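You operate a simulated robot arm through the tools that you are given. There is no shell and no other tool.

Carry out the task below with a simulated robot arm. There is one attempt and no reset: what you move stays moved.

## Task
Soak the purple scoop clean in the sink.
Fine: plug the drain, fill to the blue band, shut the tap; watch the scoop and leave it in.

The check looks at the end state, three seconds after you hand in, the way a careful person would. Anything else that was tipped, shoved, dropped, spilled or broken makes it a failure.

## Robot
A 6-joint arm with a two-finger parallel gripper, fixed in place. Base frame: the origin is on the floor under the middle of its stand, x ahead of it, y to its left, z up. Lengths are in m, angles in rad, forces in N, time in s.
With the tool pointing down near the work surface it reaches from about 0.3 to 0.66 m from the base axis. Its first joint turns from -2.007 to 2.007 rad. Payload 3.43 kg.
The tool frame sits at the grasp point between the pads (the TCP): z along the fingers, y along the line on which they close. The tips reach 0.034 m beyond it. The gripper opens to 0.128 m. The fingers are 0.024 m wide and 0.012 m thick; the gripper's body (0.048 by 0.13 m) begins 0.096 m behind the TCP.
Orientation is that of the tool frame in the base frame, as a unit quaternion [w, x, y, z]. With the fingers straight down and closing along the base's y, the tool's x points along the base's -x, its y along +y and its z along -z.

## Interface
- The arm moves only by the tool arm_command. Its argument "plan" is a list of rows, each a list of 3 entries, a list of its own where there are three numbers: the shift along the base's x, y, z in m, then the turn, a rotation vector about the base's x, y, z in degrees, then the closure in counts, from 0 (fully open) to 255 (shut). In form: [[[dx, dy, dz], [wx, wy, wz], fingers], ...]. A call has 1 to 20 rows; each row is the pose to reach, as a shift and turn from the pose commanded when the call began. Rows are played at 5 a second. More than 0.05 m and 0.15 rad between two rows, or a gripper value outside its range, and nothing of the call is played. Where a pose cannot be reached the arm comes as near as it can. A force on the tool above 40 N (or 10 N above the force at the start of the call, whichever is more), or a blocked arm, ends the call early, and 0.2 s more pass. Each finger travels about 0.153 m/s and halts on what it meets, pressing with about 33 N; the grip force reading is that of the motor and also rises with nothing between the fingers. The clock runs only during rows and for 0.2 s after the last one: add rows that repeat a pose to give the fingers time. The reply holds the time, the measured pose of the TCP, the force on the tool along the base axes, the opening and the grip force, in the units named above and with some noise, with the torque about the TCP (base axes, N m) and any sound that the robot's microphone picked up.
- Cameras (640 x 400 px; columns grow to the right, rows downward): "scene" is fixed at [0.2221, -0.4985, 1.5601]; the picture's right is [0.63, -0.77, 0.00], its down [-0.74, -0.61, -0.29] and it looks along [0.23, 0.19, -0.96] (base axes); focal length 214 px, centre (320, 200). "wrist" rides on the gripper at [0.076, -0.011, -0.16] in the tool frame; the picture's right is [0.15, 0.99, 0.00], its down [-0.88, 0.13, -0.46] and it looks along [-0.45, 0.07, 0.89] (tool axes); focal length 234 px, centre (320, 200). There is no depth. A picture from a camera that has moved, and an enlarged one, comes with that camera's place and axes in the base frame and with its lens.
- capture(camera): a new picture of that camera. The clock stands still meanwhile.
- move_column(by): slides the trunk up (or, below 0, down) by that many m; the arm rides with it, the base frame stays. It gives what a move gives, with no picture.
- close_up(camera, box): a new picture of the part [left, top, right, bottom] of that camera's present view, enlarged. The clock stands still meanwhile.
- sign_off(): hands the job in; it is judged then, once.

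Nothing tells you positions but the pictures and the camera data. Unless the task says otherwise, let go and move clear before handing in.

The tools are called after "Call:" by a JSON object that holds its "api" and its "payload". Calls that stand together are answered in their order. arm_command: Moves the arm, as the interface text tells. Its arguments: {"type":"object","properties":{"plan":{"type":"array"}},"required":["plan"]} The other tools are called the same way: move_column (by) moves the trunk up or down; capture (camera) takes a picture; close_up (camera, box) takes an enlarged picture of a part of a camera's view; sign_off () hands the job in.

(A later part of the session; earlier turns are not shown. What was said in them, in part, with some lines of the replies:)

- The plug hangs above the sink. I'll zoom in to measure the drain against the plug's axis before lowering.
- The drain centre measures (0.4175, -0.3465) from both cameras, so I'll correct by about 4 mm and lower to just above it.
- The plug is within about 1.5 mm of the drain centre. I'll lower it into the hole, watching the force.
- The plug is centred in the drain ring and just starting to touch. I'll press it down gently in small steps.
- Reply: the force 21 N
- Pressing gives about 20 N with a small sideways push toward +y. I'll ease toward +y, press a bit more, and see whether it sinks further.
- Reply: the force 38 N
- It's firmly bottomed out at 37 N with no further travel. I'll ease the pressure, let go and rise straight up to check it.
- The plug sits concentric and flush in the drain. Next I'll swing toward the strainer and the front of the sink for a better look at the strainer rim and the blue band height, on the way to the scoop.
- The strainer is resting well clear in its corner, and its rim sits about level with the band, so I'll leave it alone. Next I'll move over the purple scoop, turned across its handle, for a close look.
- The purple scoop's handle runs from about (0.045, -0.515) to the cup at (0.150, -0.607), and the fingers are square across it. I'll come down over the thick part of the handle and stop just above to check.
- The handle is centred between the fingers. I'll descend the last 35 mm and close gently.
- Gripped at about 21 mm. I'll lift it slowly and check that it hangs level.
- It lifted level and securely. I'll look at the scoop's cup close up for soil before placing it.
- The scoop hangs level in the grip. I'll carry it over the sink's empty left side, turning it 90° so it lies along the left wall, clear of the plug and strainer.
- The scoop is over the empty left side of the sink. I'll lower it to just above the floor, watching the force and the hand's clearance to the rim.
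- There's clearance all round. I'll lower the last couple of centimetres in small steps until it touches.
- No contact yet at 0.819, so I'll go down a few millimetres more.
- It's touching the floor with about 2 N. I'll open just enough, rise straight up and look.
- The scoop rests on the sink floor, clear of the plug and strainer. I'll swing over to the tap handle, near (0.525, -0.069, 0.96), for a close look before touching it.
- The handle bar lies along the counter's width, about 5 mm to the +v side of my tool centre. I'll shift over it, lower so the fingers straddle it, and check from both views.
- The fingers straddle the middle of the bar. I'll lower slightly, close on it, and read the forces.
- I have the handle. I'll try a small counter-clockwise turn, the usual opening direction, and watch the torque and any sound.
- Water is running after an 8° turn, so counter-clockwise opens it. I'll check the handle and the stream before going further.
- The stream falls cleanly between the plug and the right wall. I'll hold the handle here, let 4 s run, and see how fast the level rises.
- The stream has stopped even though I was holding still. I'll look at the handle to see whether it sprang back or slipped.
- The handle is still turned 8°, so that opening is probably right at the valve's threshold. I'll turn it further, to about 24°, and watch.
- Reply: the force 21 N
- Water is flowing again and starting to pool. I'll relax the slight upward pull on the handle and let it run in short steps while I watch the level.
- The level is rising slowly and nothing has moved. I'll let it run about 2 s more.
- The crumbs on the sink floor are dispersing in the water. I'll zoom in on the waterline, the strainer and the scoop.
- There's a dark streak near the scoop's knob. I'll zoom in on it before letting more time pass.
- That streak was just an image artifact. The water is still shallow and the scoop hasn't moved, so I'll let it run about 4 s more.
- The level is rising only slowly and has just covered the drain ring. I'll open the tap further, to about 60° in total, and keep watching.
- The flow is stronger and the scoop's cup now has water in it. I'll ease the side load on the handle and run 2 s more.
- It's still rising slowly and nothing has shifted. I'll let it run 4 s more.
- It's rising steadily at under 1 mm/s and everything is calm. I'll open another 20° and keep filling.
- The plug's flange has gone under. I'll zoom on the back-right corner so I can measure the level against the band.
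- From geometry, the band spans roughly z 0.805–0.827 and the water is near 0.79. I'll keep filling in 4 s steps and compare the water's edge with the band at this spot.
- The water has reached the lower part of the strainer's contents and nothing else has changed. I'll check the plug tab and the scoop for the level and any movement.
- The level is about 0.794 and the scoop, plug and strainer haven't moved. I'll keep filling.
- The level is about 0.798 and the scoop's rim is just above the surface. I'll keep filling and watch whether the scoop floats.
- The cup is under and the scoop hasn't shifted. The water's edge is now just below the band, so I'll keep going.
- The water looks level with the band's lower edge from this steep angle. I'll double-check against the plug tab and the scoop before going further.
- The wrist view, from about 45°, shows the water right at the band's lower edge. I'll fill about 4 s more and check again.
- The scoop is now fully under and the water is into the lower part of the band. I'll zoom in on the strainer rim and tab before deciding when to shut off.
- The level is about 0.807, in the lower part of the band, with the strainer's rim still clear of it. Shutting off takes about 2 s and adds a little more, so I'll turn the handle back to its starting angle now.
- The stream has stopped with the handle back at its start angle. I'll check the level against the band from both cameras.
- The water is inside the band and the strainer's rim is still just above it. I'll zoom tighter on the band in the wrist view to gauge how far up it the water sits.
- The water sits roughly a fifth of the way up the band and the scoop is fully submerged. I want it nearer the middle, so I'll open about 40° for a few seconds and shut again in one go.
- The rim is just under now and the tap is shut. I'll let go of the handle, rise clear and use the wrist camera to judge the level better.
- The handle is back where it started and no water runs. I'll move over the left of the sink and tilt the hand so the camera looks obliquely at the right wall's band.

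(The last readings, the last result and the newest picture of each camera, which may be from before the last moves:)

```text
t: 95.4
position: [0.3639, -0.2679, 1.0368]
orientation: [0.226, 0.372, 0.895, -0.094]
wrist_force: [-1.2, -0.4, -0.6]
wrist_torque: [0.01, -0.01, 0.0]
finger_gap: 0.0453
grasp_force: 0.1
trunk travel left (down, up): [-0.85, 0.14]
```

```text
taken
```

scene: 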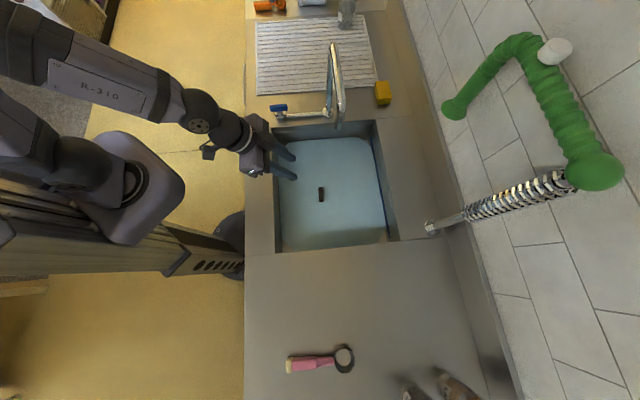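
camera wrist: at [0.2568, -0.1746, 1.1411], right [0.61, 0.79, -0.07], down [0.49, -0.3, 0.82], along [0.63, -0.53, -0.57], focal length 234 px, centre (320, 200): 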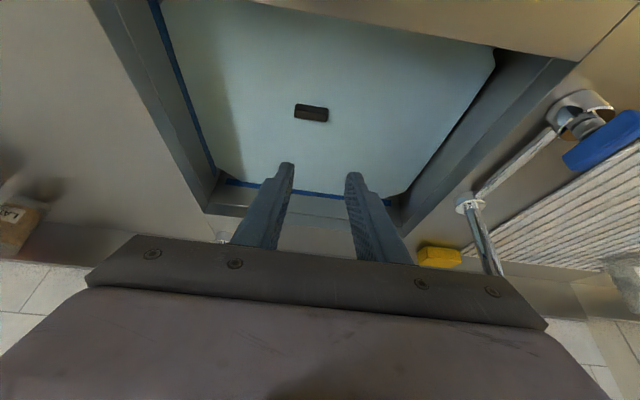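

This is a good oblique view of both bands. I'll zoom in on the right wall's waterline.

Call:
{"api": "close_up", "payload": {"camera": "wrist", "box": [200, 160, 280, 220]}}

Call:
{"api": "close_up", "payload": {"camera": "wrist", "box": [280, 170, 420, 230]}}

Call:
{"api": "close_up", "payload": {"camera": "wrist", "box": [140, 0, 240, 100]}}

Call:
{"api": "close_up", "payload": {"camera": "wrist", "box": [270, 80, 350, 140]}}

```text
6.67 times, centred on (240, 190) of wrist
camera zoom: at [0.2568, -0.1746, 1.1411], right [0.61, 0.79, -0.07], down [0.49, -0.3, 0.82], along [0.63, -0.53, -0.57], focal length 1561 px, centre (853, 267)
```

zoom: 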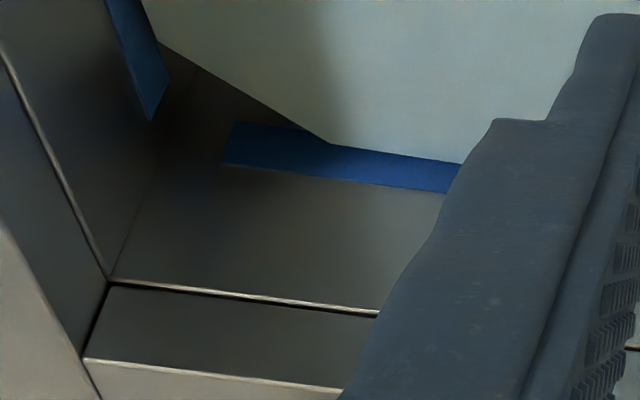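

```text
4.57 times, centred on (350, 200) of wrist
camera zoom: at [0.2568, -0.1746, 1.1411], right [0.61, 0.79, -0.07], down [0.49, -0.3, 0.82], along [0.63, -0.53, -0.57], focal length 1070 px, centre (183, 200)
```

zoom: 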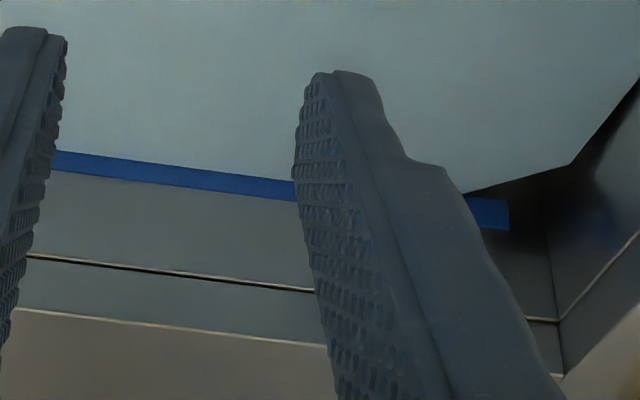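

```text
4.00 times, centred on (190, 50) of wrist
camera zoom: at [0.2568, -0.1746, 1.1411], right [0.61, 0.79, -0.07], down [0.49, -0.3, 0.82], along [0.63, -0.53, -0.57], focal length 937 px, centre (840, 800)
```

zoom: 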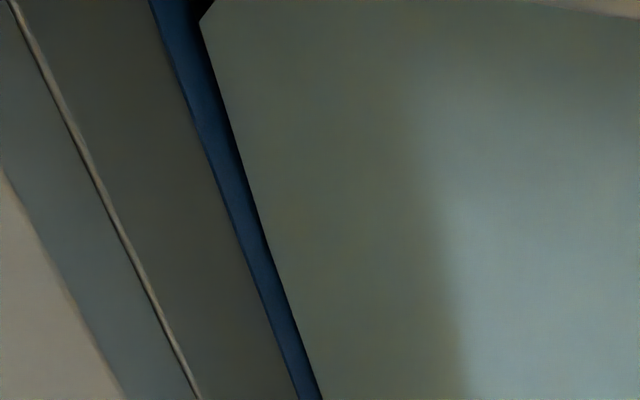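

```text
6.67 times, centred on (310, 110) of wrist
camera zoom: at [0.2568, -0.1746, 1.1411], right [0.61, 0.79, -0.07], down [0.49, -0.3, 0.82], along [0.63, -0.53, -0.57], focal length 1561 px, centre (387, 800)
```

zoom: 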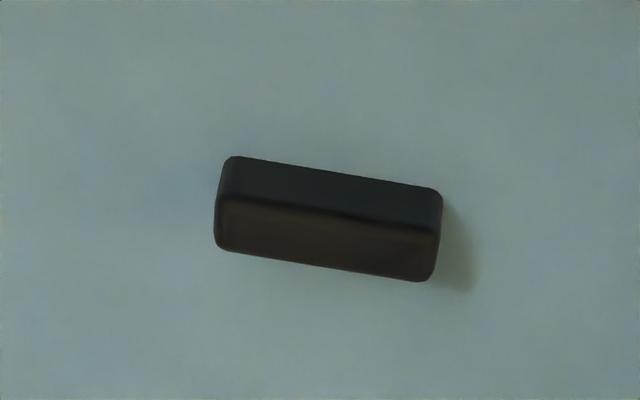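

The bands run the wall's upside-down way in this view, and the water covers about 25–30% of the band's height. I'll go back to the handle for one last small top-up toward the middle.

Call:
{"api": "arm_command", "payload": {"plan": [[[0, 0, 0.01], [5, 5, 0], 165], [[0, 0, 0.02], [10, 10, 0], 165], [[0, 0, 0.03], [15, 15, 0], 165], [[0, 0, 0.04], [20, 20, 0], 165], [[0.023, 0.029, 0.05], [20, 20, 0], 165], [[0.046, 0.058, 0.05], [20, 20, 0], 165], [[0.069, 0.087, 0.05], [20, 20, 0], 165], [[0.092, 0.117, 0.05], [20, 20, 0], 165], [[0.115, 0.146, 0.05], [20, 20, 0], 165], [[0.138, 0.175, 0.05], [20, 20, 0], 165], [[0.16, 0.204, 0.05], [20, 20, 0], 165], [[0.16, 0.204, 0.05], [20, 20, 0], 165]]}}

Call:
{"api": "close_up", "payload": {"camera": "wrist", "box": [240, 80, 400, 200]}}

```text
t: 98.0
position: [0.5242, -0.0645, 1.0877]
orientation: [0.001, 0.383, 0.924, 0.0]
wrist_force: [-0.7, -0.5, 0.6]
wrist_torque: [0.01, -0.03, -0.01]
finger_gap: 0.0455
grasp_force: 0.0
trunk travel left (down, up): [-0.85, 0.14]
```

```text
3.33 times, centred on (320, 140) of wrist
camera zoom: at [0.4639, -0.0195, 1.2474], right [0.6, 0.8, 0.0], down [0.71, -0.53, 0.46], along [0.37, -0.27, -0.89], focal length 781 px, centre (320, 400)
```

zoom: 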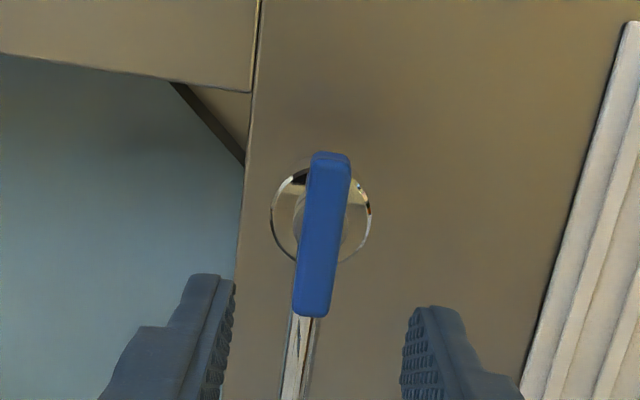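

The handle is aligned between the fingers as before. I'll lower and grip it.

Call:
{"api": "arm_command", "payload": {"plan": [[[0, 0, -0.03], [0, 0, 0], 165], [[0, 0, -0.06], [0, 0, 0], 165], [[0, 0, -0.09], [0, 0, 0], 165], [[0, 0, -0.11], [0, 0, 0], 165], [[0, 0, -0.11], [0, 0, 0], 165], [[0, 0, -0.11], [0, 0, 0], 230], [[0, 0, -0.11], [0, 0, 0], 255], [[0, 0, -0.11], [0, 0, 0], 255], [[0, 0, -0.11], [0, 0, 0], 255]]}}

Call:
{"api": "close_up", "payload": {"camera": "scene", "box": [250, 70, 320, 130]}}

```text
t: 100.0
position: [0.5256, -0.0657, 0.9798]
orientation: [0.001, 0.383, 0.924, 0.0]
wrist_force: [3.3, 3.2, 1.7]
wrist_torque: [-0.35, -0.48, 0.04]
finger_gap: 0.0149
grasp_force: 45.1
trunk travel left (down, up): [-0.85, 0.14]
```

```text
6.67 times, centred on (285, 100) of scene
camera zoom: at [0.2221, -0.4985, 1.5601], right [0.63, -0.77, 0.0], down [-0.74, -0.61, -0.29], along [0.23, 0.19, -0.96], focal length 1430 px, centre (553, 867)
```

zoom: 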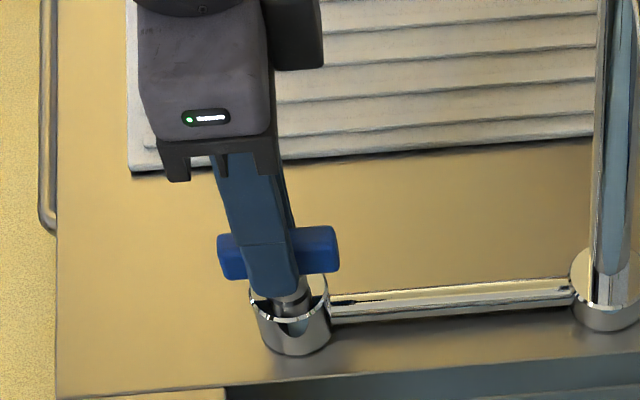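

This time the pads are on the bar itself, at 15 mm. I'll open to 40° and hold about 3 s, then check.

Call:
{"api": "arm_command", "payload": {"plan": [[[0, 0, 0], [0, 0, 8], 255], [[0, 0, 0], [0, 0, 16], 255], [[0, 0, 0], [0, 0, 24], 255], [[0, 0, 0], [0, 0, 32], 255], [[0, 0, 0], [0, 0, 40], 255], [[0, 0, 0], [0, 0, 40], 255], [[0, 0, 0], [0, 0, 40], 255], [[0, 0, 0], [0, 0, 40], 255], [[0, 0, 0], [0, 0, 40], 255], [[0, 0, 0], [0, 0, 40], 255], [[0, 0, 0], [0, 0, 40], 255], [[0, 0, 0], [0, 0, 40], 255], [[0, 0, 0], [0, 0, 40], 255], [[0, 0, 0], [0, 0, 40], 255], [[0, 0, 0], [0, 0, 40], 255], [[0, 0, 0], [0, 0, 40], 255]]}}

Call:
{"api": "close_up", "payload": {"camera": "scene", "box": [250, 60, 410, 260]}}

Call:
{"api": "close_up", "payload": {"camera": "scene", "box": [290, 185, 340, 225]}}

Call:
{"api": "capture", "payload": {"camera": "wrist"}}

```text
t: 103.4
position: [0.5243, -0.0674, 0.9786]
orientation: [0.0, 0.044, 0.999, 0.0]
wrist_force: [-9.3, -6.3, -4.8]
wrist_torque: [-0.21, 0.52, -0.02]
finger_gap: 0.0149
grasp_force: 44.9
trunk travel left (down, up): [-0.85, 0.14]
```

```text
2.00 times, centred on (330, 160) of scene
camera zoom: at [0.2221, -0.4985, 1.5601], right [0.63, -0.77, 0.0], down [-0.74, -0.61, -0.29], along [0.23, 0.19, -0.96], focal length 429 px, centre (300, 280)
```

zoom: 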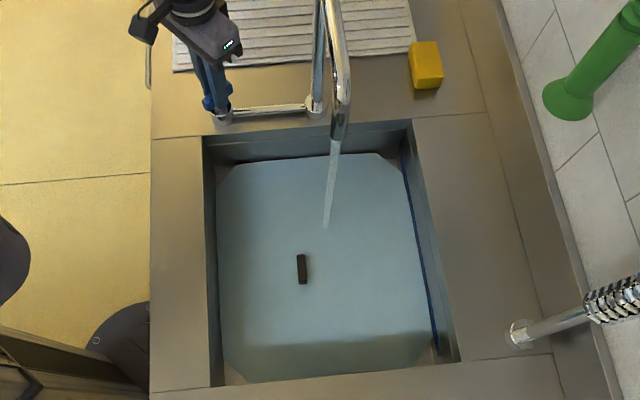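

```text
10.00 times, centred on (315, 205) of scene
camera zoom: at [0.2221, -0.4985, 1.5601], right [0.63, -0.77, 0.0], down [-0.74, -0.61, -0.29], along [0.23, 0.19, -0.96], focal length 2145 px, centre (370, 150)
```

zoom: 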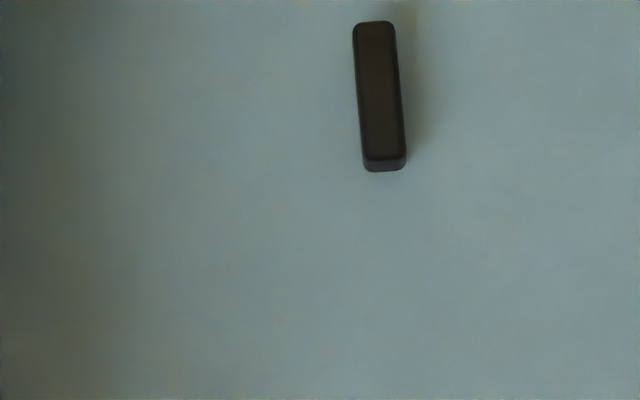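

```text
taken
camera wrist: at [0.4487, -0.0712, 1.1382], right [-0.06, 1.0, 0.0], down [0.89, 0.05, 0.45], along [0.45, 0.03, -0.89], focal length 234 px, centre (320, 200)
```

wrist: 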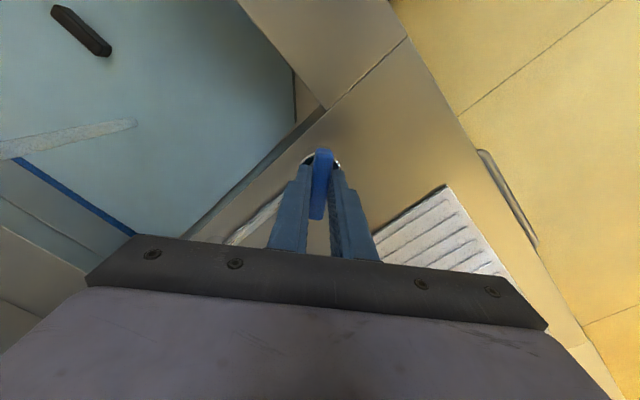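

The level is still inside the band and rising slowly. I'll hold 2 s more and then shut fully.

Call:
{"api": "arm_command", "payload": {"plan": [[[-0.0005, -0.0005, 0], [0, 0, 0], 255], [[-0.0005, -0.0005, 0], [0, 0, 0], 255], [[-0.0005, -0.0005, 0], [0, 0, 0], 255], [[-0.0005, -0.0005, 0], [0, 0, 0], 255], [[-0.0005, -0.0005, 0], [0, 0, 0], 255], [[-0.0005, -0.0005, 0], [0, 0, 0], 255], [[-0.0005, -0.0005, 0], [0, 0, 0], 255], [[-0.0005, -0.0005, 0], [0, 0, 0], 255], [[-0.0005, -0.0005, 0], [0, 0, 0], 255], [[-0.0005, -0.0005, 0], [0, 0, 0], 255], [[0, 0, 0], [0, 0, -8], 255], [[0, 0, 0], [0, 0, -16], 255], [[0, 0, 0], [0, 0, -24], 255], [[0, 0, 0], [0, 0, -32], 255], [[0, 0, 0], [0, 0, -40], 255], [[0, 0, 0], [0, 0, -40], 255], [[0, 0, 0], [0, 0, -40], 255]]}}

Call:
{"api": "close_up", "payload": {"camera": "scene", "box": [250, 60, 410, 260]}}

Call:
{"api": "close_up", "payload": {"camera": "scene", "box": [345, 125, 395, 165]}}

Call:
{"api": "close_up", "payload": {"camera": "wrist", "box": [20, 190, 90, 290]}}

```text
t: 107.0
position: [0.5247, -0.0656, 0.9787]
orientation: [-0.001, 0.384, 0.923, 0.0]
wrist_force: [-10.5, 1.9, -8.9]
wrist_torque: [0.32, 0.31, 0.02]
finger_gap: 0.0149
grasp_force: 45.2
trunk travel left (down, up): [-0.85, 0.14]
```

```text
2.00 times, centred on (330, 160) of scene
camera zoom: at [0.2221, -0.4985, 1.5601], right [0.63, -0.77, 0.0], down [-0.74, -0.61, -0.29], along [0.23, 0.19, -0.96], focal length 429 px, centre (300, 280)
```

zoom: 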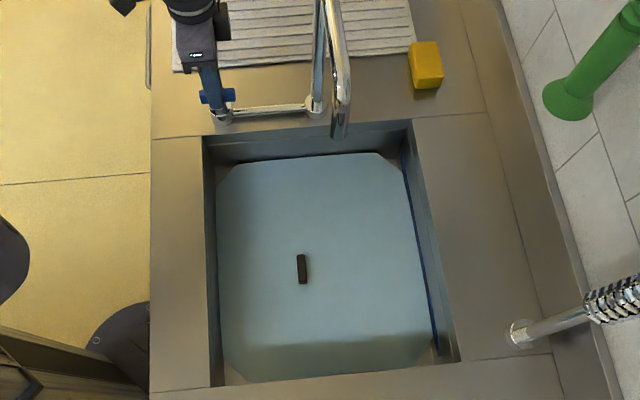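

```text
10.00 times, centred on (370, 145) of scene
camera zoom: at [0.2221, -0.4985, 1.5601], right [0.63, -0.77, 0.0], down [-0.74, -0.61, -0.29], along [0.23, 0.19, -0.96], focal length 2145 px, centre (-180, 750)
```

zoom: 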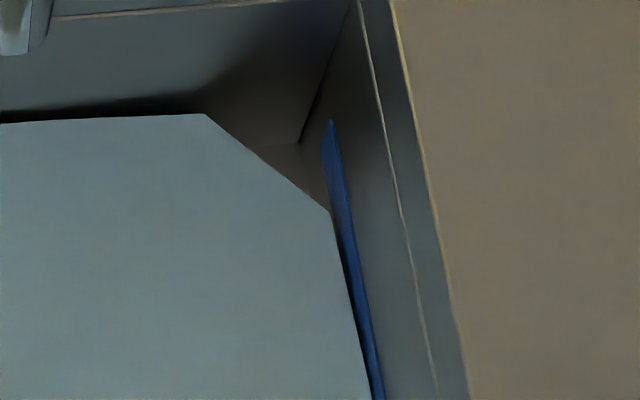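

```text
4.00 times, centred on (55, 240) of wrist
camera zoom: at [0.4647, -0.0191, 1.1382], right [0.6, 0.8, 0.0], down [0.71, -0.53, 0.45], along [0.36, -0.27, -0.89], focal length 937 px, centre (1380, 40)
```

zoom: 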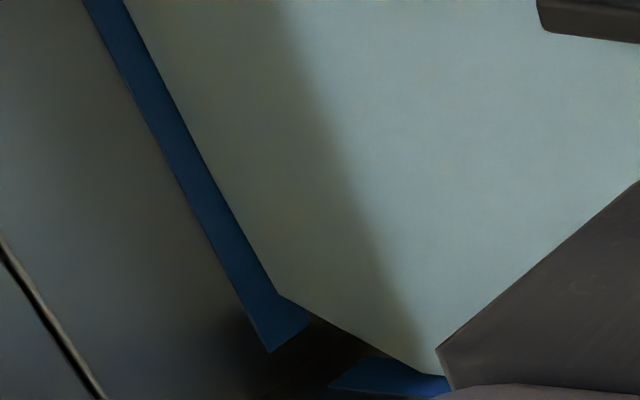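

The stream is off and the water now covers close to half the band. I'll release the handle, rise, and inspect again from the oblique viewpoint.

Call:
{"api": "arm_command", "payload": {"plan": [[[0, 0, 0], [0, 0, 0], 200], [[0, 0, 0], [0, 0, 0], 165], [[0, 0, 0], [0, 0, 0], 165], [[0, 0, 0.03], [0, 0, 0], 165], [[0, 0, 0.07], [0, 0, 0], 165], [[0, 0, 0.11], [0, 0, 0], 165], [[-0.023, -0.029, 0.11], [0, 0, 0], 165], [[-0.046, -0.058, 0.11], [0, 0, 0], 165], [[-0.069, -0.087, 0.11], [0, 0, 0], 165], [[-0.092, -0.117, 0.11], [0, 0, 0], 165], [[-0.115, -0.146, 0.11], [0, 0, 0], 165], [[-0.138, -0.175, 0.11], [0, 0, 0], 165], [[-0.16, -0.204, 0.1], [0, 0, 0], 165], [[-0.16, -0.204, 0.09], [-5, -5, 0], 165], [[-0.16, -0.204, 0.08], [-10, -10, 0], 165], [[-0.16, -0.204, 0.07], [-15, -15, 0], 165], [[-0.16, -0.204, 0.06], [-20, -20, 0], 165], [[-0.16, -0.204, 0.06], [-20, -20, 0], 165]]}}

Call:
{"api": "capture", "payload": {"camera": "wrist"}}

Call:
{"api": "close_up", "payload": {"camera": "wrist", "box": [200, 160, 280, 220]}}

Call:
{"api": "close_up", "payload": {"camera": "wrist", "box": [280, 170, 420, 230]}}

Call:
{"api": "capture", "payload": {"camera": "scene"}}

```text
t: 110.8
position: [0.3642, -0.2691, 1.0384]
orientation: [0.227, 0.371, 0.896, -0.093]
wrist_force: [-1.2, 0.6, -0.3]
wrist_torque: [-0.01, -0.03, 0.0]
finger_gap: 0.0451
grasp_force: 0.0
trunk travel left (down, up): [-0.85, 0.14]
```

```text
taken
camera wrist: at [0.2573, -0.1754, 1.1428], right [0.61, 0.79, -0.07], down [0.49, -0.3, 0.82], along [0.63, -0.53, -0.57], focal length 234 px, centre (320, 200)
```

wrist: 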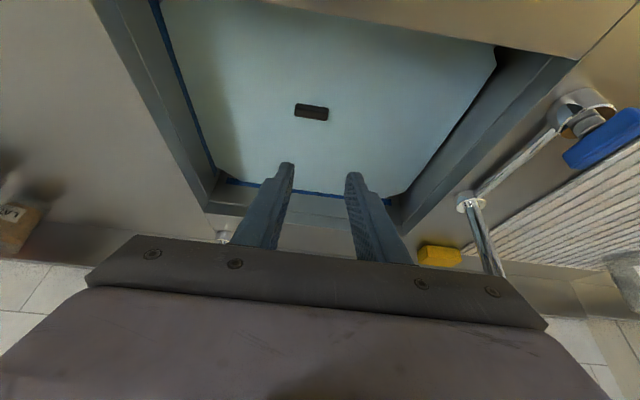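

```text
6.67 times, centred on (240, 190) of wrist
camera zoom: at [0.2573, -0.1754, 1.1428], right [0.61, 0.79, -0.07], down [0.49, -0.3, 0.82], along [0.63, -0.53, -0.57], focal length 1561 px, centre (853, 267)
```

zoom: 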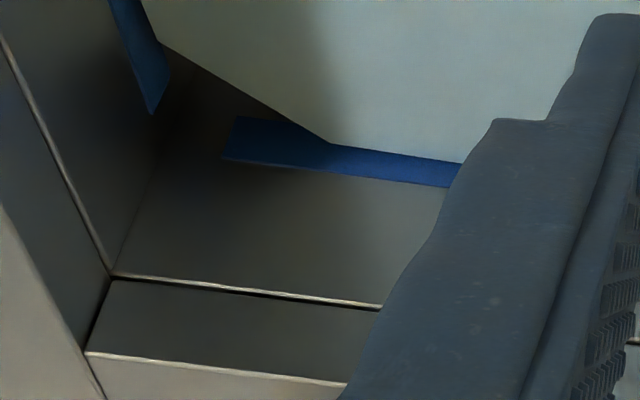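

```text
4.57 times, centred on (350, 200) of wrist
camera zoom: at [0.2573, -0.1754, 1.1428], right [0.61, 0.79, -0.07], down [0.49, -0.3, 0.82], along [0.63, -0.53, -0.57], focal length 1070 px, centre (183, 200)
```

zoom: 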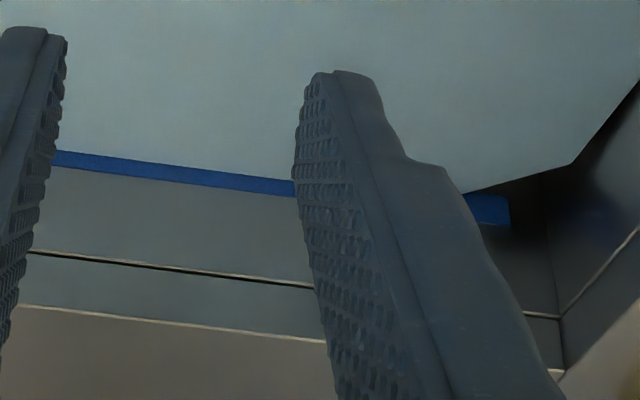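

```text
taken
```

scene: 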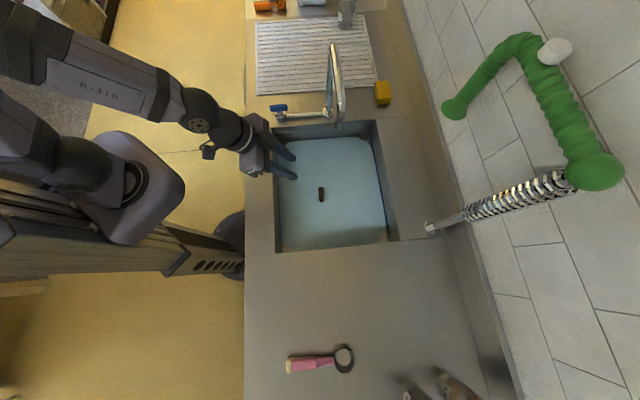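

The water now sits at about 40–50% of the band on the right wall, with the tap shut. I'll back the arm up to its clear starting area and let the scoop soak while watching for leaks or movement.

Call:
{"api": "arm_command", "payload": {"plan": [[[0, 0, 0.02], [5, 5, 0], 165], [[0, 0, 0.04], [10, 10, 0], 165], [[0, 0, 0.06], [15, 15, 0], 165], [[0, 0, 0.08], [20, 20, 0], 165], [[0.02, 0.02, 0.11], [20, 20, 0], 165], [[0.04, 0.04, 0.13], [20, 20, 0], 165], [[0.06, 0.06, 0.14], [20, 20, 0], 165], [[0.07, 0.09, 0.14], [20, 20, 0], 100], [[0.08, 0.12, 0.14], [20, 20, 0], 50], [[0.08, 0.14, 0.14], [20, 20, 0], 0], [[0.08, 0.14, 0.14], [20, 20, 0], 0], [[0.08, 0.14, 0.14], [20, 20, 0], 0], [[0.08, 0.14, 0.14], [20, 20, 0], 0], [[0.08, 0.14, 0.14], [20, 20, 0], 0], [[0.08, 0.14, 0.14], [20, 20, 0], 0], [[0.08, 0.14, 0.14], [20, 20, 0], 0], [[0.08, 0.14, 0.14], [20, 20, 0], 0], [[0.08, 0.14, 0.14], [20, 20, 0], 0], [[0.08, 0.14, 0.14], [20, 20, 0], 0], [[0.08, 0.14, 0.14], [20, 20, 0], 0]]}}

Call:
{"api": "capture", "payload": {"camera": "scene"}}

Call:
{"api": "capture", "payload": {"camera": "wrist"}}

Call:
{"api": "close_up", "payload": {"camera": "scene", "box": [265, 120, 405, 260]}}

```text
t: 115.0
position: [0.4456, -0.132, 1.1814]
orientation: [0.0, 0.383, 0.924, 0.0]
wrist_force: [-0.3, 1.0, 1.3]
wrist_torque: [0.01, 0.01, 0.02]
finger_gap: 0.1279
grasp_force: 0.0
trunk travel left (down, up): [-0.85, 0.14]
```

```text
taken
```

scene: 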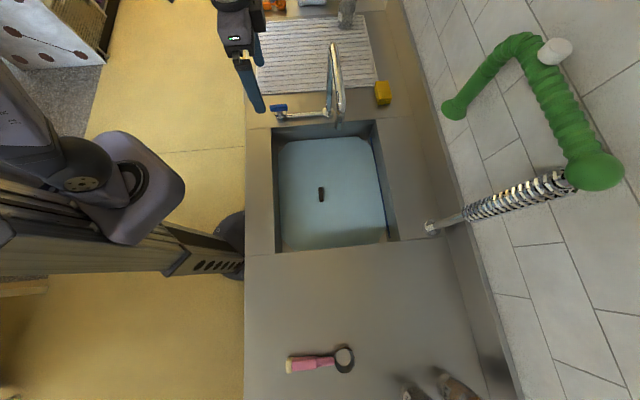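

```text
taken
camera wrist: at [0.3853, -0.0855, 1.3403], right [0.6, 0.8, 0.0], down [0.71, -0.53, 0.46], along [0.37, -0.27, -0.89], focal length 234 px, centre (320, 200)
```

wrist: 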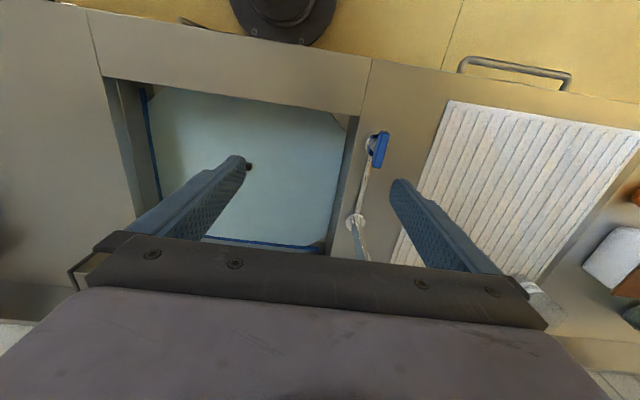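

```text
2.86 times, centred on (335, 190) of scene
camera zoom: at [0.2221, -0.4985, 1.5601], right [0.63, -0.77, 0.0], down [-0.74, -0.61, -0.29], along [0.23, 0.19, -0.96], focal length 613 px, centre (277, 229)
```

zoom: 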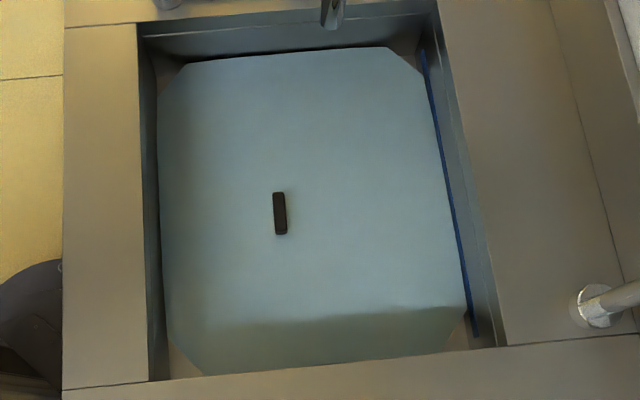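

Everything is calm and the level is holding. I'll let it soak, pausing to check for leaks or the scoop surfacing.

Call:
{"api": "arm_command", "payload": {"plan": [[[0, 0, 0], [0, 0, 0], 0], [[0, 0, 0], [0, 0, 0], 0], [[0, 0, 0], [0, 0, 0], 0], [[0, 0, 0], [0, 0, 0], 0], [[0, 0, 0], [0, 0, 0], 0], [[0, 0, 0], [0, 0, 0], 0], [[0, 0, 0], [0, 0, 0], 0], [[0, 0, 0], [0, 0, 0], 0], [[0, 0, 0], [0, 0, 0], 0], [[0, 0, 0], [0, 0, 0], 0], [[0, 0, 0], [0, 0, 0], 0], [[0, 0, 0], [0, 0, 0], 0], [[0, 0, 0], [0, 0, 0], 0], [[0, 0, 0], [0, 0, 0], 0], [[0, 0, 0], [0, 0, 0], 0], [[0, 0, 0], [0, 0, 0], 0], [[0, 0, 0], [0, 0, 0], 0], [[0, 0, 0], [0, 0, 0], 0], [[0, 0, 0], [0, 0, 0], 0], [[0, 0, 0], [0, 0, 0], 0]]}}

Call:
{"api": "arm_command", "payload": {"plan": [[[0, 0, 0], [0, 0, 0], 0], [[0, 0, 0], [0, 0, 0], 0], [[0, 0, 0], [0, 0, 0], 0], [[0, 0, 0], [0, 0, 0], 0], [[0, 0, 0], [0, 0, 0], 0], [[0, 0, 0], [0, 0, 0], 0], [[0, 0, 0], [0, 0, 0], 0], [[0, 0, 0], [0, 0, 0], 0], [[0, 0, 0], [0, 0, 0], 0], [[0, 0, 0], [0, 0, 0], 0], [[0, 0, 0], [0, 0, 0], 0], [[0, 0, 0], [0, 0, 0], 0], [[0, 0, 0], [0, 0, 0], 0], [[0, 0, 0], [0, 0, 0], 0], [[0, 0, 0], [0, 0, 0], 0], [[0, 0, 0], [0, 0, 0], 0], [[0, 0, 0], [0, 0, 0], 0], [[0, 0, 0], [0, 0, 0], 0], [[0, 0, 0], [0, 0, 0], 0], [[0, 0, 0], [0, 0, 0], 0]]}}

Call:
{"api": "close_up", "payload": {"camera": "scene", "box": [265, 120, 405, 260]}}

Call:
{"api": "close_up", "payload": {"camera": "scene", "box": [345, 125, 395, 165]}}

```text
t: 119.2
position: [0.4456, -0.13, 1.1808]
orientation: [0.0, 0.383, 0.924, 0.001]
wrist_force: [0.1, 0.6, 0.0]
wrist_torque: [-0.01, -0.01, 0.02]
finger_gap: 0.1281
grasp_force: 0.1
trunk travel left (down, up): [-0.85, 0.14]
```

```text
t: 123.4
position: [0.4457, -0.132, 1.1808]
orientation: [0.0, 0.383, 0.924, 0.0]
wrist_force: [-0.7, -1.0, -0.2]
wrist_torque: [-0.03, 0.01, -0.02]
finger_gap: 0.1281
grasp_force: 0.1
trunk travel left (down, up): [-0.85, 0.14]
```

```text
2.86 times, centred on (335, 190) of scene
camera zoom: at [0.2221, -0.4985, 1.5601], right [0.63, -0.77, 0.0], down [-0.74, -0.61, -0.29], along [0.23, 0.19, -0.96], focal length 613 px, centre (277, 229)
```

zoom: 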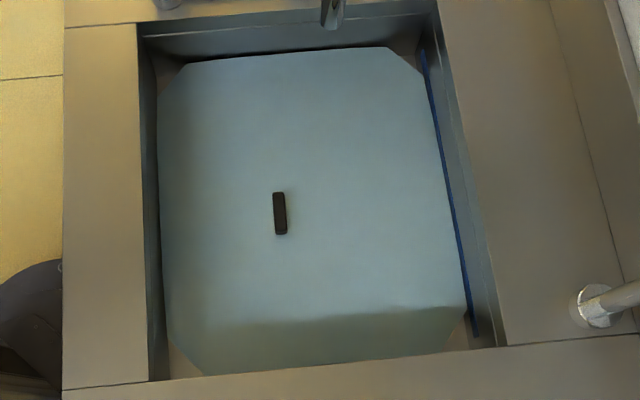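

```text
10.00 times, centred on (370, 145) of scene
camera zoom: at [0.2221, -0.4985, 1.5601], right [0.63, -0.77, 0.0], down [-0.74, -0.61, -0.29], along [0.23, 0.19, -0.96], focal length 2145 px, centre (-180, 750)
```

zoom: 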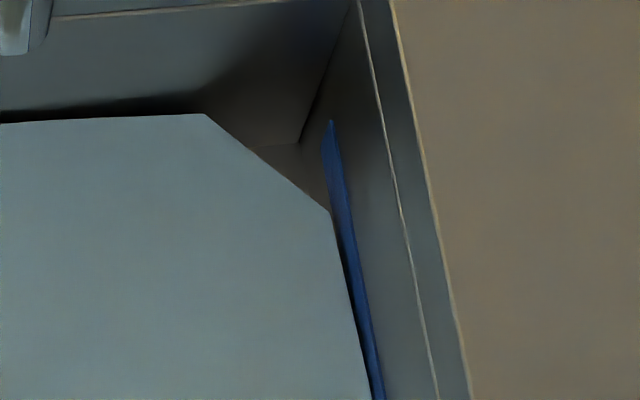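

The level is unchanged, so the plug is holding and the tap is fully shut. I'll keep soaking.

Call:
{"api": "arm_command", "payload": {"plan": [[[0, 0, 0], [0, 0, 0], 0], [[0, 0, 0], [0, 0, 0], 0], [[0, 0, 0], [0, 0, 0], 0], [[0, 0, 0], [0, 0, 0], 0], [[0, 0, 0], [0, 0, 0], 0], [[0, 0, 0], [0, 0, 0], 0], [[0, 0, 0], [0, 0, 0], 0], [[0, 0, 0], [0, 0, 0], 0], [[0, 0, 0], [0, 0, 0], 0], [[0, 0, 0], [0, 0, 0], 0], [[0, 0, 0], [0, 0, 0], 0], [[0, 0, 0], [0, 0, 0], 0], [[0, 0, 0], [0, 0, 0], 0], [[0, 0, 0], [0, 0, 0], 0], [[0, 0, 0], [0, 0, 0], 0], [[0, 0, 0], [0, 0, 0], 0], [[0, 0, 0], [0, 0, 0], 0], [[0, 0, 0], [0, 0, 0], 0], [[0, 0, 0], [0, 0, 0], 0], [[0, 0, 0], [0, 0, 0], 0]]}}

Call:
{"api": "arm_command", "payload": {"plan": [[[0, 0, 0], [0, 0, 0], 0], [[0, 0, 0], [0, 0, 0], 0], [[0, 0, 0], [0, 0, 0], 0], [[0, 0, 0], [0, 0, 0], 0], [[0, 0, 0], [0, 0, 0], 0], [[0, 0, 0], [0, 0, 0], 0], [[0, 0, 0], [0, 0, 0], 0], [[0, 0, 0], [0, 0, 0], 0], [[0, 0, 0], [0, 0, 0], 0], [[0, 0, 0], [0, 0, 0], 0], [[0, 0, 0], [0, 0, 0], 0], [[0, 0, 0], [0, 0, 0], 0], [[0, 0, 0], [0, 0, 0], 0], [[0, 0, 0], [0, 0, 0], 0], [[0, 0, 0], [0, 0, 0], 0], [[0, 0, 0], [0, 0, 0], 0], [[0, 0, 0], [0, 0, 0], 0], [[0, 0, 0], [0, 0, 0], 0], [[0, 0, 0], [0, 0, 0], 0], [[0, 0, 0], [0, 0, 0], 0]]}}

Call:
{"api": "arm_command", "payload": {"plan": [[[0, 0, 0], [0, 0, 0], 0], [[0, 0, 0], [0, 0, 0], 0], [[0, 0, 0], [0, 0, 0], 0], [[0, 0, 0], [0, 0, 0], 0], [[0, 0, 0], [0, 0, 0], 0], [[0, 0, 0], [0, 0, 0], 0], [[0, 0, 0], [0, 0, 0], 0], [[0, 0, 0], [0, 0, 0], 0], [[0, 0, 0], [0, 0, 0], 0], [[0, 0, 0], [0, 0, 0], 0], [[0, 0, 0], [0, 0, 0], 0], [[0, 0, 0], [0, 0, 0], 0], [[0, 0, 0], [0, 0, 0], 0], [[0, 0, 0], [0, 0, 0], 0], [[0, 0, 0], [0, 0, 0], 0], [[0, 0, 0], [0, 0, 0], 0], [[0, 0, 0], [0, 0, 0], 0], [[0, 0, 0], [0, 0, 0], 0], [[0, 0, 0], [0, 0, 0], 0], [[0, 0, 0], [0, 0, 0], 0]]}}

Call:
{"api": "capture", "payload": {"camera": "scene"}}

Call:
{"api": "close_up", "payload": {"camera": "scene", "box": [265, 120, 405, 260]}}

Call:
{"api": "capture", "payload": {"camera": "wrist"}}

```text
t: 127.6
position: [0.4456, -0.1316, 1.1808]
orientation: [0.0, 0.383, 0.924, 0.0]
wrist_force: [0.7, 0.7, 0.7]
wrist_torque: [-0.05, -0.03, -0.03]
finger_gap: 0.1281
grasp_force: 0.0
trunk travel left (down, up): [-0.85, 0.14]
```

```text
t: 131.8
position: [0.4459, -0.1309, 1.1799]
orientation: [0.0, 0.383, 0.924, 0.0]
wrist_force: [-0.1, -0.7, -0.7]
wrist_torque: [0.02, 0.0, -0.01]
finger_gap: 0.1281
grasp_force: 0.1
trunk travel left (down, up): [-0.85, 0.14]
```

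```text
t: 136.0
position: [0.4447, -0.1311, 1.1819]
orientation: [0.0, 0.383, 0.924, 0.0]
wrist_force: [-0.1, 0.2, -0.1]
wrist_torque: [-0.01, 0.01, 0.01]
finger_gap: 0.1281
grasp_force: 0.0
trunk travel left (down, up): [-0.85, 0.14]
```

```text
taken
```

scene: 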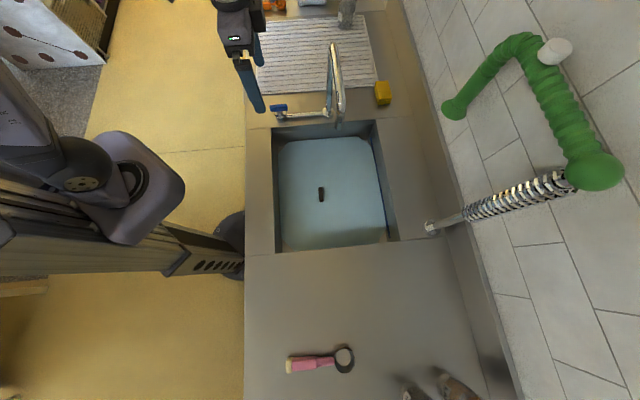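

```text
2.86 times, centred on (335, 190) of scene
camera zoom: at [0.2221, -0.4985, 1.5601], right [0.63, -0.77, 0.0], down [-0.74, -0.61, -0.29], along [0.23, 0.19, -0.96], focal length 613 px, centre (277, 229)
```

zoom: 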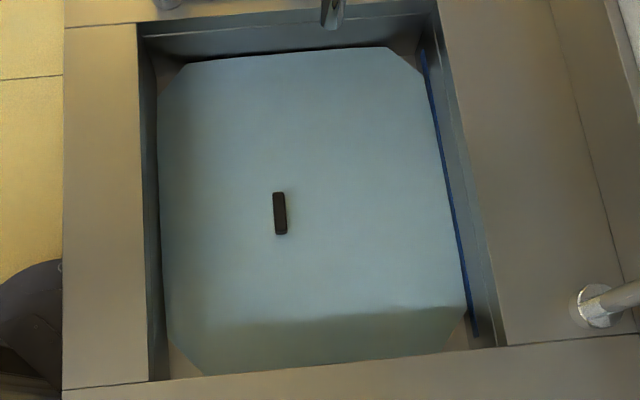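

```text
taken
camera wrist: at [0.3853, -0.0855, 1.3403], right [0.6, 0.8, 0.0], down [0.71, -0.53, 0.46], along [0.37, -0.27, -0.89], focal length 234 px, centre (320, 200)
```

wrist: 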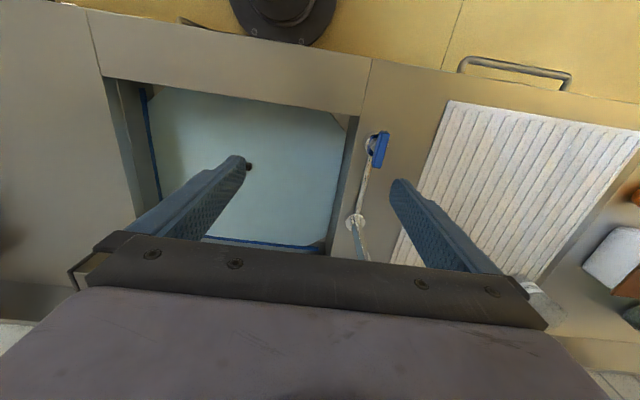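

Nothing has moved or leaked, and the scoop has been under for almost a minute. I'll give it a longer soak before handing in.

Call:
{"api": "arm_command", "payload": {"plan": [[[0, 0, 0], [0, 0, 0], 0], [[0, 0, 0], [0, 0, 0], 0], [[0, 0, 0], [0, 0, 0], 0], [[0, 0, 0], [0, 0, 0], 0], [[0, 0, 0], [0, 0, 0], 0], [[0, 0, 0], [0, 0, 0], 0], [[0, 0, 0], [0, 0, 0], 0], [[0, 0, 0], [0, 0, 0], 0], [[0, 0, 0], [0, 0, 0], 0], [[0, 0, 0], [0, 0, 0], 0], [[0, 0, 0], [0, 0, 0], 0], [[0, 0, 0], [0, 0, 0], 0], [[0, 0, 0], [0, 0, 0], 0], [[0, 0, 0], [0, 0, 0], 0], [[0, 0, 0], [0, 0, 0], 0], [[0, 0, 0], [0, 0, 0], 0], [[0, 0, 0], [0, 0, 0], 0], [[0, 0, 0], [0, 0, 0], 0], [[0, 0, 0], [0, 0, 0], 0], [[0, 0, 0], [0, 0, 0], 0]]}}

Call:
{"api": "arm_command", "payload": {"plan": [[[0, 0, 0], [0, 0, 0], 0], [[0, 0, 0], [0, 0, 0], 0], [[0, 0, 0], [0, 0, 0], 0], [[0, 0, 0], [0, 0, 0], 0], [[0, 0, 0], [0, 0, 0], 0], [[0, 0, 0], [0, 0, 0], 0], [[0, 0, 0], [0, 0, 0], 0], [[0, 0, 0], [0, 0, 0], 0], [[0, 0, 0], [0, 0, 0], 0], [[0, 0, 0], [0, 0, 0], 0], [[0, 0, 0], [0, 0, 0], 0], [[0, 0, 0], [0, 0, 0], 0], [[0, 0, 0], [0, 0, 0], 0], [[0, 0, 0], [0, 0, 0], 0], [[0, 0, 0], [0, 0, 0], 0], [[0, 0, 0], [0, 0, 0], 0], [[0, 0, 0], [0, 0, 0], 0], [[0, 0, 0], [0, 0, 0], 0], [[0, 0, 0], [0, 0, 0], 0], [[0, 0, 0], [0, 0, 0], 0]]}}

Call:
{"api": "arm_command", "payload": {"plan": [[[0, 0, 0], [0, 0, 0], 0], [[0, 0, 0], [0, 0, 0], 0], [[0, 0, 0], [0, 0, 0], 0], [[0, 0, 0], [0, 0, 0], 0], [[0, 0, 0], [0, 0, 0], 0], [[0, 0, 0], [0, 0, 0], 0], [[0, 0, 0], [0, 0, 0], 0], [[0, 0, 0], [0, 0, 0], 0], [[0, 0, 0], [0, 0, 0], 0], [[0, 0, 0], [0, 0, 0], 0], [[0, 0, 0], [0, 0, 0], 0], [[0, 0, 0], [0, 0, 0], 0], [[0, 0, 0], [0, 0, 0], 0], [[0, 0, 0], [0, 0, 0], 0], [[0, 0, 0], [0, 0, 0], 0], [[0, 0, 0], [0, 0, 0], 0], [[0, 0, 0], [0, 0, 0], 0], [[0, 0, 0], [0, 0, 0], 0], [[0, 0, 0], [0, 0, 0], 0], [[0, 0, 0], [0, 0, 0], 0]]}}

Call:
{"api": "arm_command", "payload": {"plan": [[[0, 0, 0], [0, 0, 0], 0], [[0, 0, 0], [0, 0, 0], 0], [[0, 0, 0], [0, 0, 0], 0], [[0, 0, 0], [0, 0, 0], 0], [[0, 0, 0], [0, 0, 0], 0], [[0, 0, 0], [0, 0, 0], 0], [[0, 0, 0], [0, 0, 0], 0], [[0, 0, 0], [0, 0, 0], 0], [[0, 0, 0], [0, 0, 0], 0], [[0, 0, 0], [0, 0, 0], 0], [[0, 0, 0], [0, 0, 0], 0], [[0, 0, 0], [0, 0, 0], 0], [[0, 0, 0], [0, 0, 0], 0], [[0, 0, 0], [0, 0, 0], 0], [[0, 0, 0], [0, 0, 0], 0], [[0, 0, 0], [0, 0, 0], 0], [[0, 0, 0], [0, 0, 0], 0], [[0, 0, 0], [0, 0, 0], 0], [[0, 0, 0], [0, 0, 0], 0], [[0, 0, 0], [0, 0, 0], 0]]}}

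Call:
{"api": "arm_command", "payload": {"plan": [[[0, 0, 0], [0, 0, 0], 0], [[0, 0, 0], [0, 0, 0], 0], [[0, 0, 0], [0, 0, 0], 0], [[0, 0, 0], [0, 0, 0], 0], [[0, 0, 0], [0, 0, 0], 0], [[0, 0, 0], [0, 0, 0], 0], [[0, 0, 0], [0, 0, 0], 0], [[0, 0, 0], [0, 0, 0], 0], [[0, 0, 0], [0, 0, 0], 0], [[0, 0, 0], [0, 0, 0], 0], [[0, 0, 0], [0, 0, 0], 0], [[0, 0, 0], [0, 0, 0], 0], [[0, 0, 0], [0, 0, 0], 0], [[0, 0, 0], [0, 0, 0], 0], [[0, 0, 0], [0, 0, 0], 0], [[0, 0, 0], [0, 0, 0], 0], [[0, 0, 0], [0, 0, 0], 0], [[0, 0, 0], [0, 0, 0], 0], [[0, 0, 0], [0, 0, 0], 0], [[0, 0, 0], [0, 0, 0], 0]]}}

Call:
{"api": "close_up", "payload": {"camera": "scene", "box": [265, 120, 405, 260]}}

Call:
{"api": "close_up", "payload": {"camera": "scene", "box": [345, 125, 395, 165]}}

Call:
{"api": "capture", "payload": {"camera": "scene"}}

```text
t: 140.2
position: [0.4448, -0.1312, 1.1803]
orientation: [-0.001, 0.382, 0.924, -0.001]
wrist_force: [-0.2, 0.3, 0.5]
wrist_torque: [-0.02, 0.02, 0.03]
finger_gap: 0.1282
grasp_force: 0.1
trunk travel left (down, up): [-0.85, 0.14]
```

```text
t: 144.4
position: [0.4448, -0.1309, 1.1804]
orientation: [0.0, 0.383, 0.924, -0.001]
wrist_force: [0.7, 0.1, 0.0]
wrist_torque: [0.0, 0.03, 0.02]
finger_gap: 0.1281
grasp_force: 0.0
trunk travel left (down, up): [-0.85, 0.14]
```

```text
t: 148.6
position: [0.4447, -0.1316, 1.1809]
orientation: [0.0, 0.383, 0.924, -0.001]
wrist_force: [-0.3, -0.2, -0.3]
wrist_torque: [-0.01, -0.01, 0.02]
finger_gap: 0.1282
grasp_force: 0.1
trunk travel left (down, up): [-0.85, 0.14]
```

```text
t: 152.8
position: [0.4456, -0.1324, 1.1821]
orientation: [0.0, 0.382, 0.924, 0.0]
wrist_force: [-0.5, 0.5, 1.1]
wrist_torque: [-0.03, -0.04, -0.04]
finger_gap: 0.1281
grasp_force: 0.0
trunk travel left (down, up): [-0.85, 0.14]
```

```text
t: 157.0
position: [0.4456, -0.1321, 1.1801]
orientation: [0.0, 0.382, 0.924, 0.001]
wrist_force: [-0.6, -0.7, -0.2]
wrist_torque: [0.01, 0.04, 0.04]
finger_gap: 0.1278
grasp_force: 0.1
trunk travel left (down, up): [-0.85, 0.14]
```

```text
2.86 times, centred on (335, 190) of scene
camera zoom: at [0.2221, -0.4985, 1.5601], right [0.63, -0.77, 0.0], down [-0.74, -0.61, -0.29], along [0.23, 0.19, -0.96], focal length 613 px, centre (277, 229)
```

zoom: 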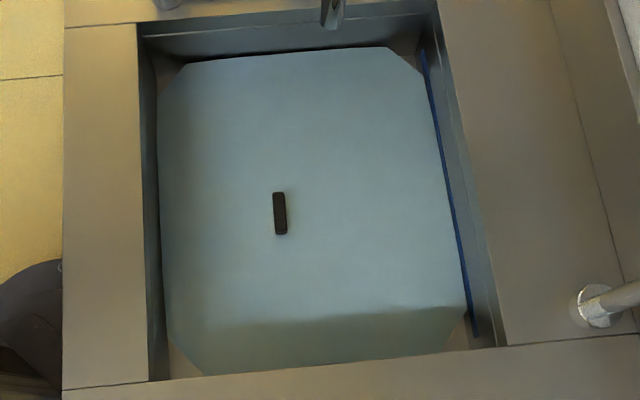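

```text
10.00 times, centred on (370, 145) of scene
camera zoom: at [0.2221, -0.4985, 1.5601], right [0.63, -0.77, 0.0], down [-0.74, -0.61, -0.29], along [0.23, 0.19, -0.96], focal length 2145 px, centre (-180, 750)
```

zoom: 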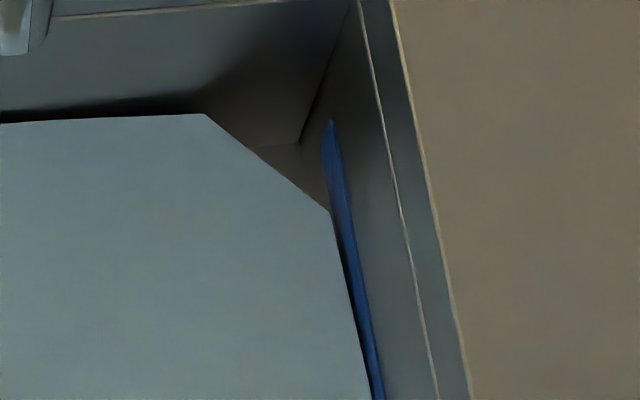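

```text
taken
```

scene: 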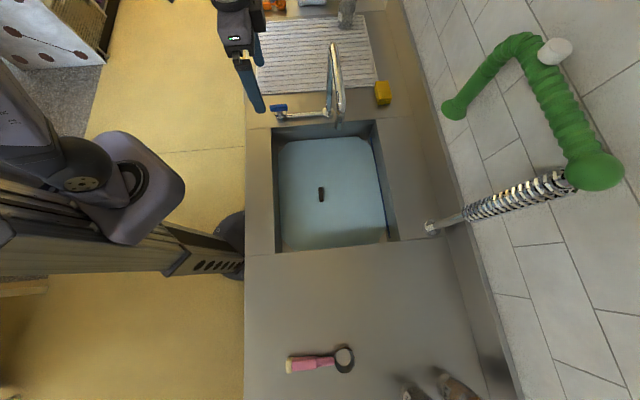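

Still stable: same level, no stream, nothing disturbed. I'll soak a little longer for good measure.

Call:
{"api": "arm_command", "payload": {"plan": [[[0, 0, 0], [0, 0, 0], 0], [[0, 0, 0], [0, 0, 0], 0], [[0, 0, 0], [0, 0, 0], 0], [[0, 0, 0], [0, 0, 0], 0], [[0, 0, 0], [0, 0, 0], 0], [[0, 0, 0], [0, 0, 0], 0], [[0, 0, 0], [0, 0, 0], 0], [[0, 0, 0], [0, 0, 0], 0], [[0, 0, 0], [0, 0, 0], 0], [[0, 0, 0], [0, 0, 0], 0], [[0, 0, 0], [0, 0, 0], 0], [[0, 0, 0], [0, 0, 0], 0], [[0, 0, 0], [0, 0, 0], 0], [[0, 0, 0], [0, 0, 0], 0], [[0, 0, 0], [0, 0, 0], 0], [[0, 0, 0], [0, 0, 0], 0], [[0, 0, 0], [0, 0, 0], 0], [[0, 0, 0], [0, 0, 0], 0], [[0, 0, 0], [0, 0, 0], 0], [[0, 0, 0], [0, 0, 0], 0]]}}

Call:
{"api": "arm_command", "payload": {"plan": [[[0, 0, 0], [0, 0, 0], 0], [[0, 0, 0], [0, 0, 0], 0], [[0, 0, 0], [0, 0, 0], 0], [[0, 0, 0], [0, 0, 0], 0], [[0, 0, 0], [0, 0, 0], 0], [[0, 0, 0], [0, 0, 0], 0], [[0, 0, 0], [0, 0, 0], 0], [[0, 0, 0], [0, 0, 0], 0], [[0, 0, 0], [0, 0, 0], 0], [[0, 0, 0], [0, 0, 0], 0], [[0, 0, 0], [0, 0, 0], 0], [[0, 0, 0], [0, 0, 0], 0], [[0, 0, 0], [0, 0, 0], 0], [[0, 0, 0], [0, 0, 0], 0], [[0, 0, 0], [0, 0, 0], 0], [[0, 0, 0], [0, 0, 0], 0], [[0, 0, 0], [0, 0, 0], 0], [[0, 0, 0], [0, 0, 0], 0], [[0, 0, 0], [0, 0, 0], 0], [[0, 0, 0], [0, 0, 0], 0]]}}

Call:
{"api": "arm_command", "payload": {"plan": [[[0, 0, 0], [0, 0, 0], 0], [[0, 0, 0], [0, 0, 0], 0], [[0, 0, 0], [0, 0, 0], 0], [[0, 0, 0], [0, 0, 0], 0], [[0, 0, 0], [0, 0, 0], 0], [[0, 0, 0], [0, 0, 0], 0], [[0, 0, 0], [0, 0, 0], 0], [[0, 0, 0], [0, 0, 0], 0], [[0, 0, 0], [0, 0, 0], 0], [[0, 0, 0], [0, 0, 0], 0], [[0, 0, 0], [0, 0, 0], 0], [[0, 0, 0], [0, 0, 0], 0], [[0, 0, 0], [0, 0, 0], 0], [[0, 0, 0], [0, 0, 0], 0], [[0, 0, 0], [0, 0, 0], 0], [[0, 0, 0], [0, 0, 0], 0], [[0, 0, 0], [0, 0, 0], 0], [[0, 0, 0], [0, 0, 0], 0], [[0, 0, 0], [0, 0, 0], 0], [[0, 0, 0], [0, 0, 0], 0]]}}

Call:
{"api": "arm_command", "payload": {"plan": [[[0, 0, 0], [0, 0, 0], 0], [[0, 0, 0], [0, 0, 0], 0], [[0, 0, 0], [0, 0, 0], 0], [[0, 0, 0], [0, 0, 0], 0], [[0, 0, 0], [0, 0, 0], 0], [[0, 0, 0], [0, 0, 0], 0], [[0, 0, 0], [0, 0, 0], 0], [[0, 0, 0], [0, 0, 0], 0], [[0, 0, 0], [0, 0, 0], 0], [[0, 0, 0], [0, 0, 0], 0], [[0, 0, 0], [0, 0, 0], 0], [[0, 0, 0], [0, 0, 0], 0], [[0, 0, 0], [0, 0, 0], 0], [[0, 0, 0], [0, 0, 0], 0], [[0, 0, 0], [0, 0, 0], 0], [[0, 0, 0], [0, 0, 0], 0], [[0, 0, 0], [0, 0, 0], 0], [[0, 0, 0], [0, 0, 0], 0], [[0, 0, 0], [0, 0, 0], 0], [[0, 0, 0], [0, 0, 0], 0]]}}

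Call:
{"api": "arm_command", "payload": {"plan": [[[0, 0, 0], [0, 0, 0], 0], [[0, 0, 0], [0, 0, 0], 0], [[0, 0, 0], [0, 0, 0], 0], [[0, 0, 0], [0, 0, 0], 0], [[0, 0, 0], [0, 0, 0], 0], [[0, 0, 0], [0, 0, 0], 0], [[0, 0, 0], [0, 0, 0], 0], [[0, 0, 0], [0, 0, 0], 0], [[0, 0, 0], [0, 0, 0], 0], [[0, 0, 0], [0, 0, 0], 0], [[0, 0, 0], [0, 0, 0], 0], [[0, 0, 0], [0, 0, 0], 0], [[0, 0, 0], [0, 0, 0], 0], [[0, 0, 0], [0, 0, 0], 0], [[0, 0, 0], [0, 0, 0], 0], [[0, 0, 0], [0, 0, 0], 0], [[0, 0, 0], [0, 0, 0], 0], [[0, 0, 0], [0, 0, 0], 0], [[0, 0, 0], [0, 0, 0], 0], [[0, 0, 0], [0, 0, 0], 0]]}}

Call:
{"api": "close_up", "payload": {"camera": "scene", "box": [250, 60, 410, 260]}}

```text
t: 161.2
position: [0.4451, -0.1319, 1.1815]
orientation: [0.0, 0.383, 0.924, 0.0]
wrist_force: [-0.4, -0.2, 0.2]
wrist_torque: [-0.01, 0.03, -0.01]
finger_gap: 0.1279
grasp_force: 0.0
trunk travel left (down, up): [-0.85, 0.14]
```

```text
t: 165.4
position: [0.4463, -0.1309, 1.1815]
orientation: [-0.001, 0.382, 0.924, -0.001]
wrist_force: [0.7, 0.2, -0.2]
wrist_torque: [0.0, -0.01, -0.02]
finger_gap: 0.1281
grasp_force: 0.1
trunk travel left (down, up): [-0.85, 0.14]
```

```text
t: 169.6
position: [0.4455, -0.1314, 1.1796]
orientation: [0.001, 0.384, 0.924, 0.0]
wrist_force: [0.2, -0.5, -0.2]
wrist_torque: [-0.01, 0.0, 0.0]
finger_gap: 0.1279
grasp_force: 0.0
trunk travel left (down, up): [-0.85, 0.14]
```

```text
t: 173.8
position: [0.4453, -0.1308, 1.1795]
orientation: [0.0, 0.382, 0.924, 0.0]
wrist_force: [0.4, 0.7, -1.0]
wrist_torque: [-0.02, -0.02, -0.02]
finger_gap: 0.1282
grasp_force: 0.0
trunk travel left (down, up): [-0.85, 0.14]
```

```text
t: 178.0
position: [0.4452, -0.1315, 1.1818]
orientation: [0.0, 0.382, 0.924, 0.001]
wrist_force: [0.1, -0.2, 0.1]
wrist_torque: [0.01, -0.02, -0.01]
finger_gap: 0.1282
grasp_force: 0.0
trunk travel left (down, up): [-0.85, 0.14]
```

```text
2.00 times, centred on (330, 160) of scene
camera zoom: at [0.2221, -0.4985, 1.5601], right [0.63, -0.77, 0.0], down [-0.74, -0.61, -0.29], along [0.23, 0.19, -0.96], focal length 429 px, centre (300, 280)
```

zoom: 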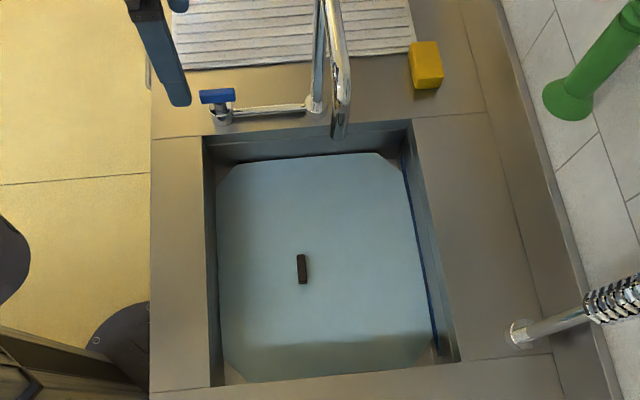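

The drain is plugged, the water sits inside the blue band, and the tap is shut. The scoop has been under for over 90 s without surfacing, and the arm is clear. I'm handing in.

Call:
{"api": "sign_off", "payload": {}}

```text
The job is handed in.
```

The purple scoop is soaking in the sink, and I've handed the job in. I couldn't confirm that it came clean, because the water is opaque and hides it.

- **Drain:** I pressed the plug firmly into the drain. The level didn't change over about 70 s, so it isn't leaking.
- **Water level:** The water sits a little under halfway up the blue band, judged from an angled camera view.
- **Tap:** The handle is back at its starting angle and no water is running.
- **Scoop:** It lies along the left side of the sink and has been fully underwater for more than 90 s. I didn't see it float or shift.
- **Strainer:** I left the strainer of brown grounds where it was in the sink. The water at the band covers its rim, so the grounds are underwater. I saw no brown spreading, but I can't rule out that some washed out below the surface.
- **Crumbs:** The loose crumbs on the sink floor are also covered by the water now.

I moved only the plug, the scoop and the tap handle, and the arm is clear of the sink.
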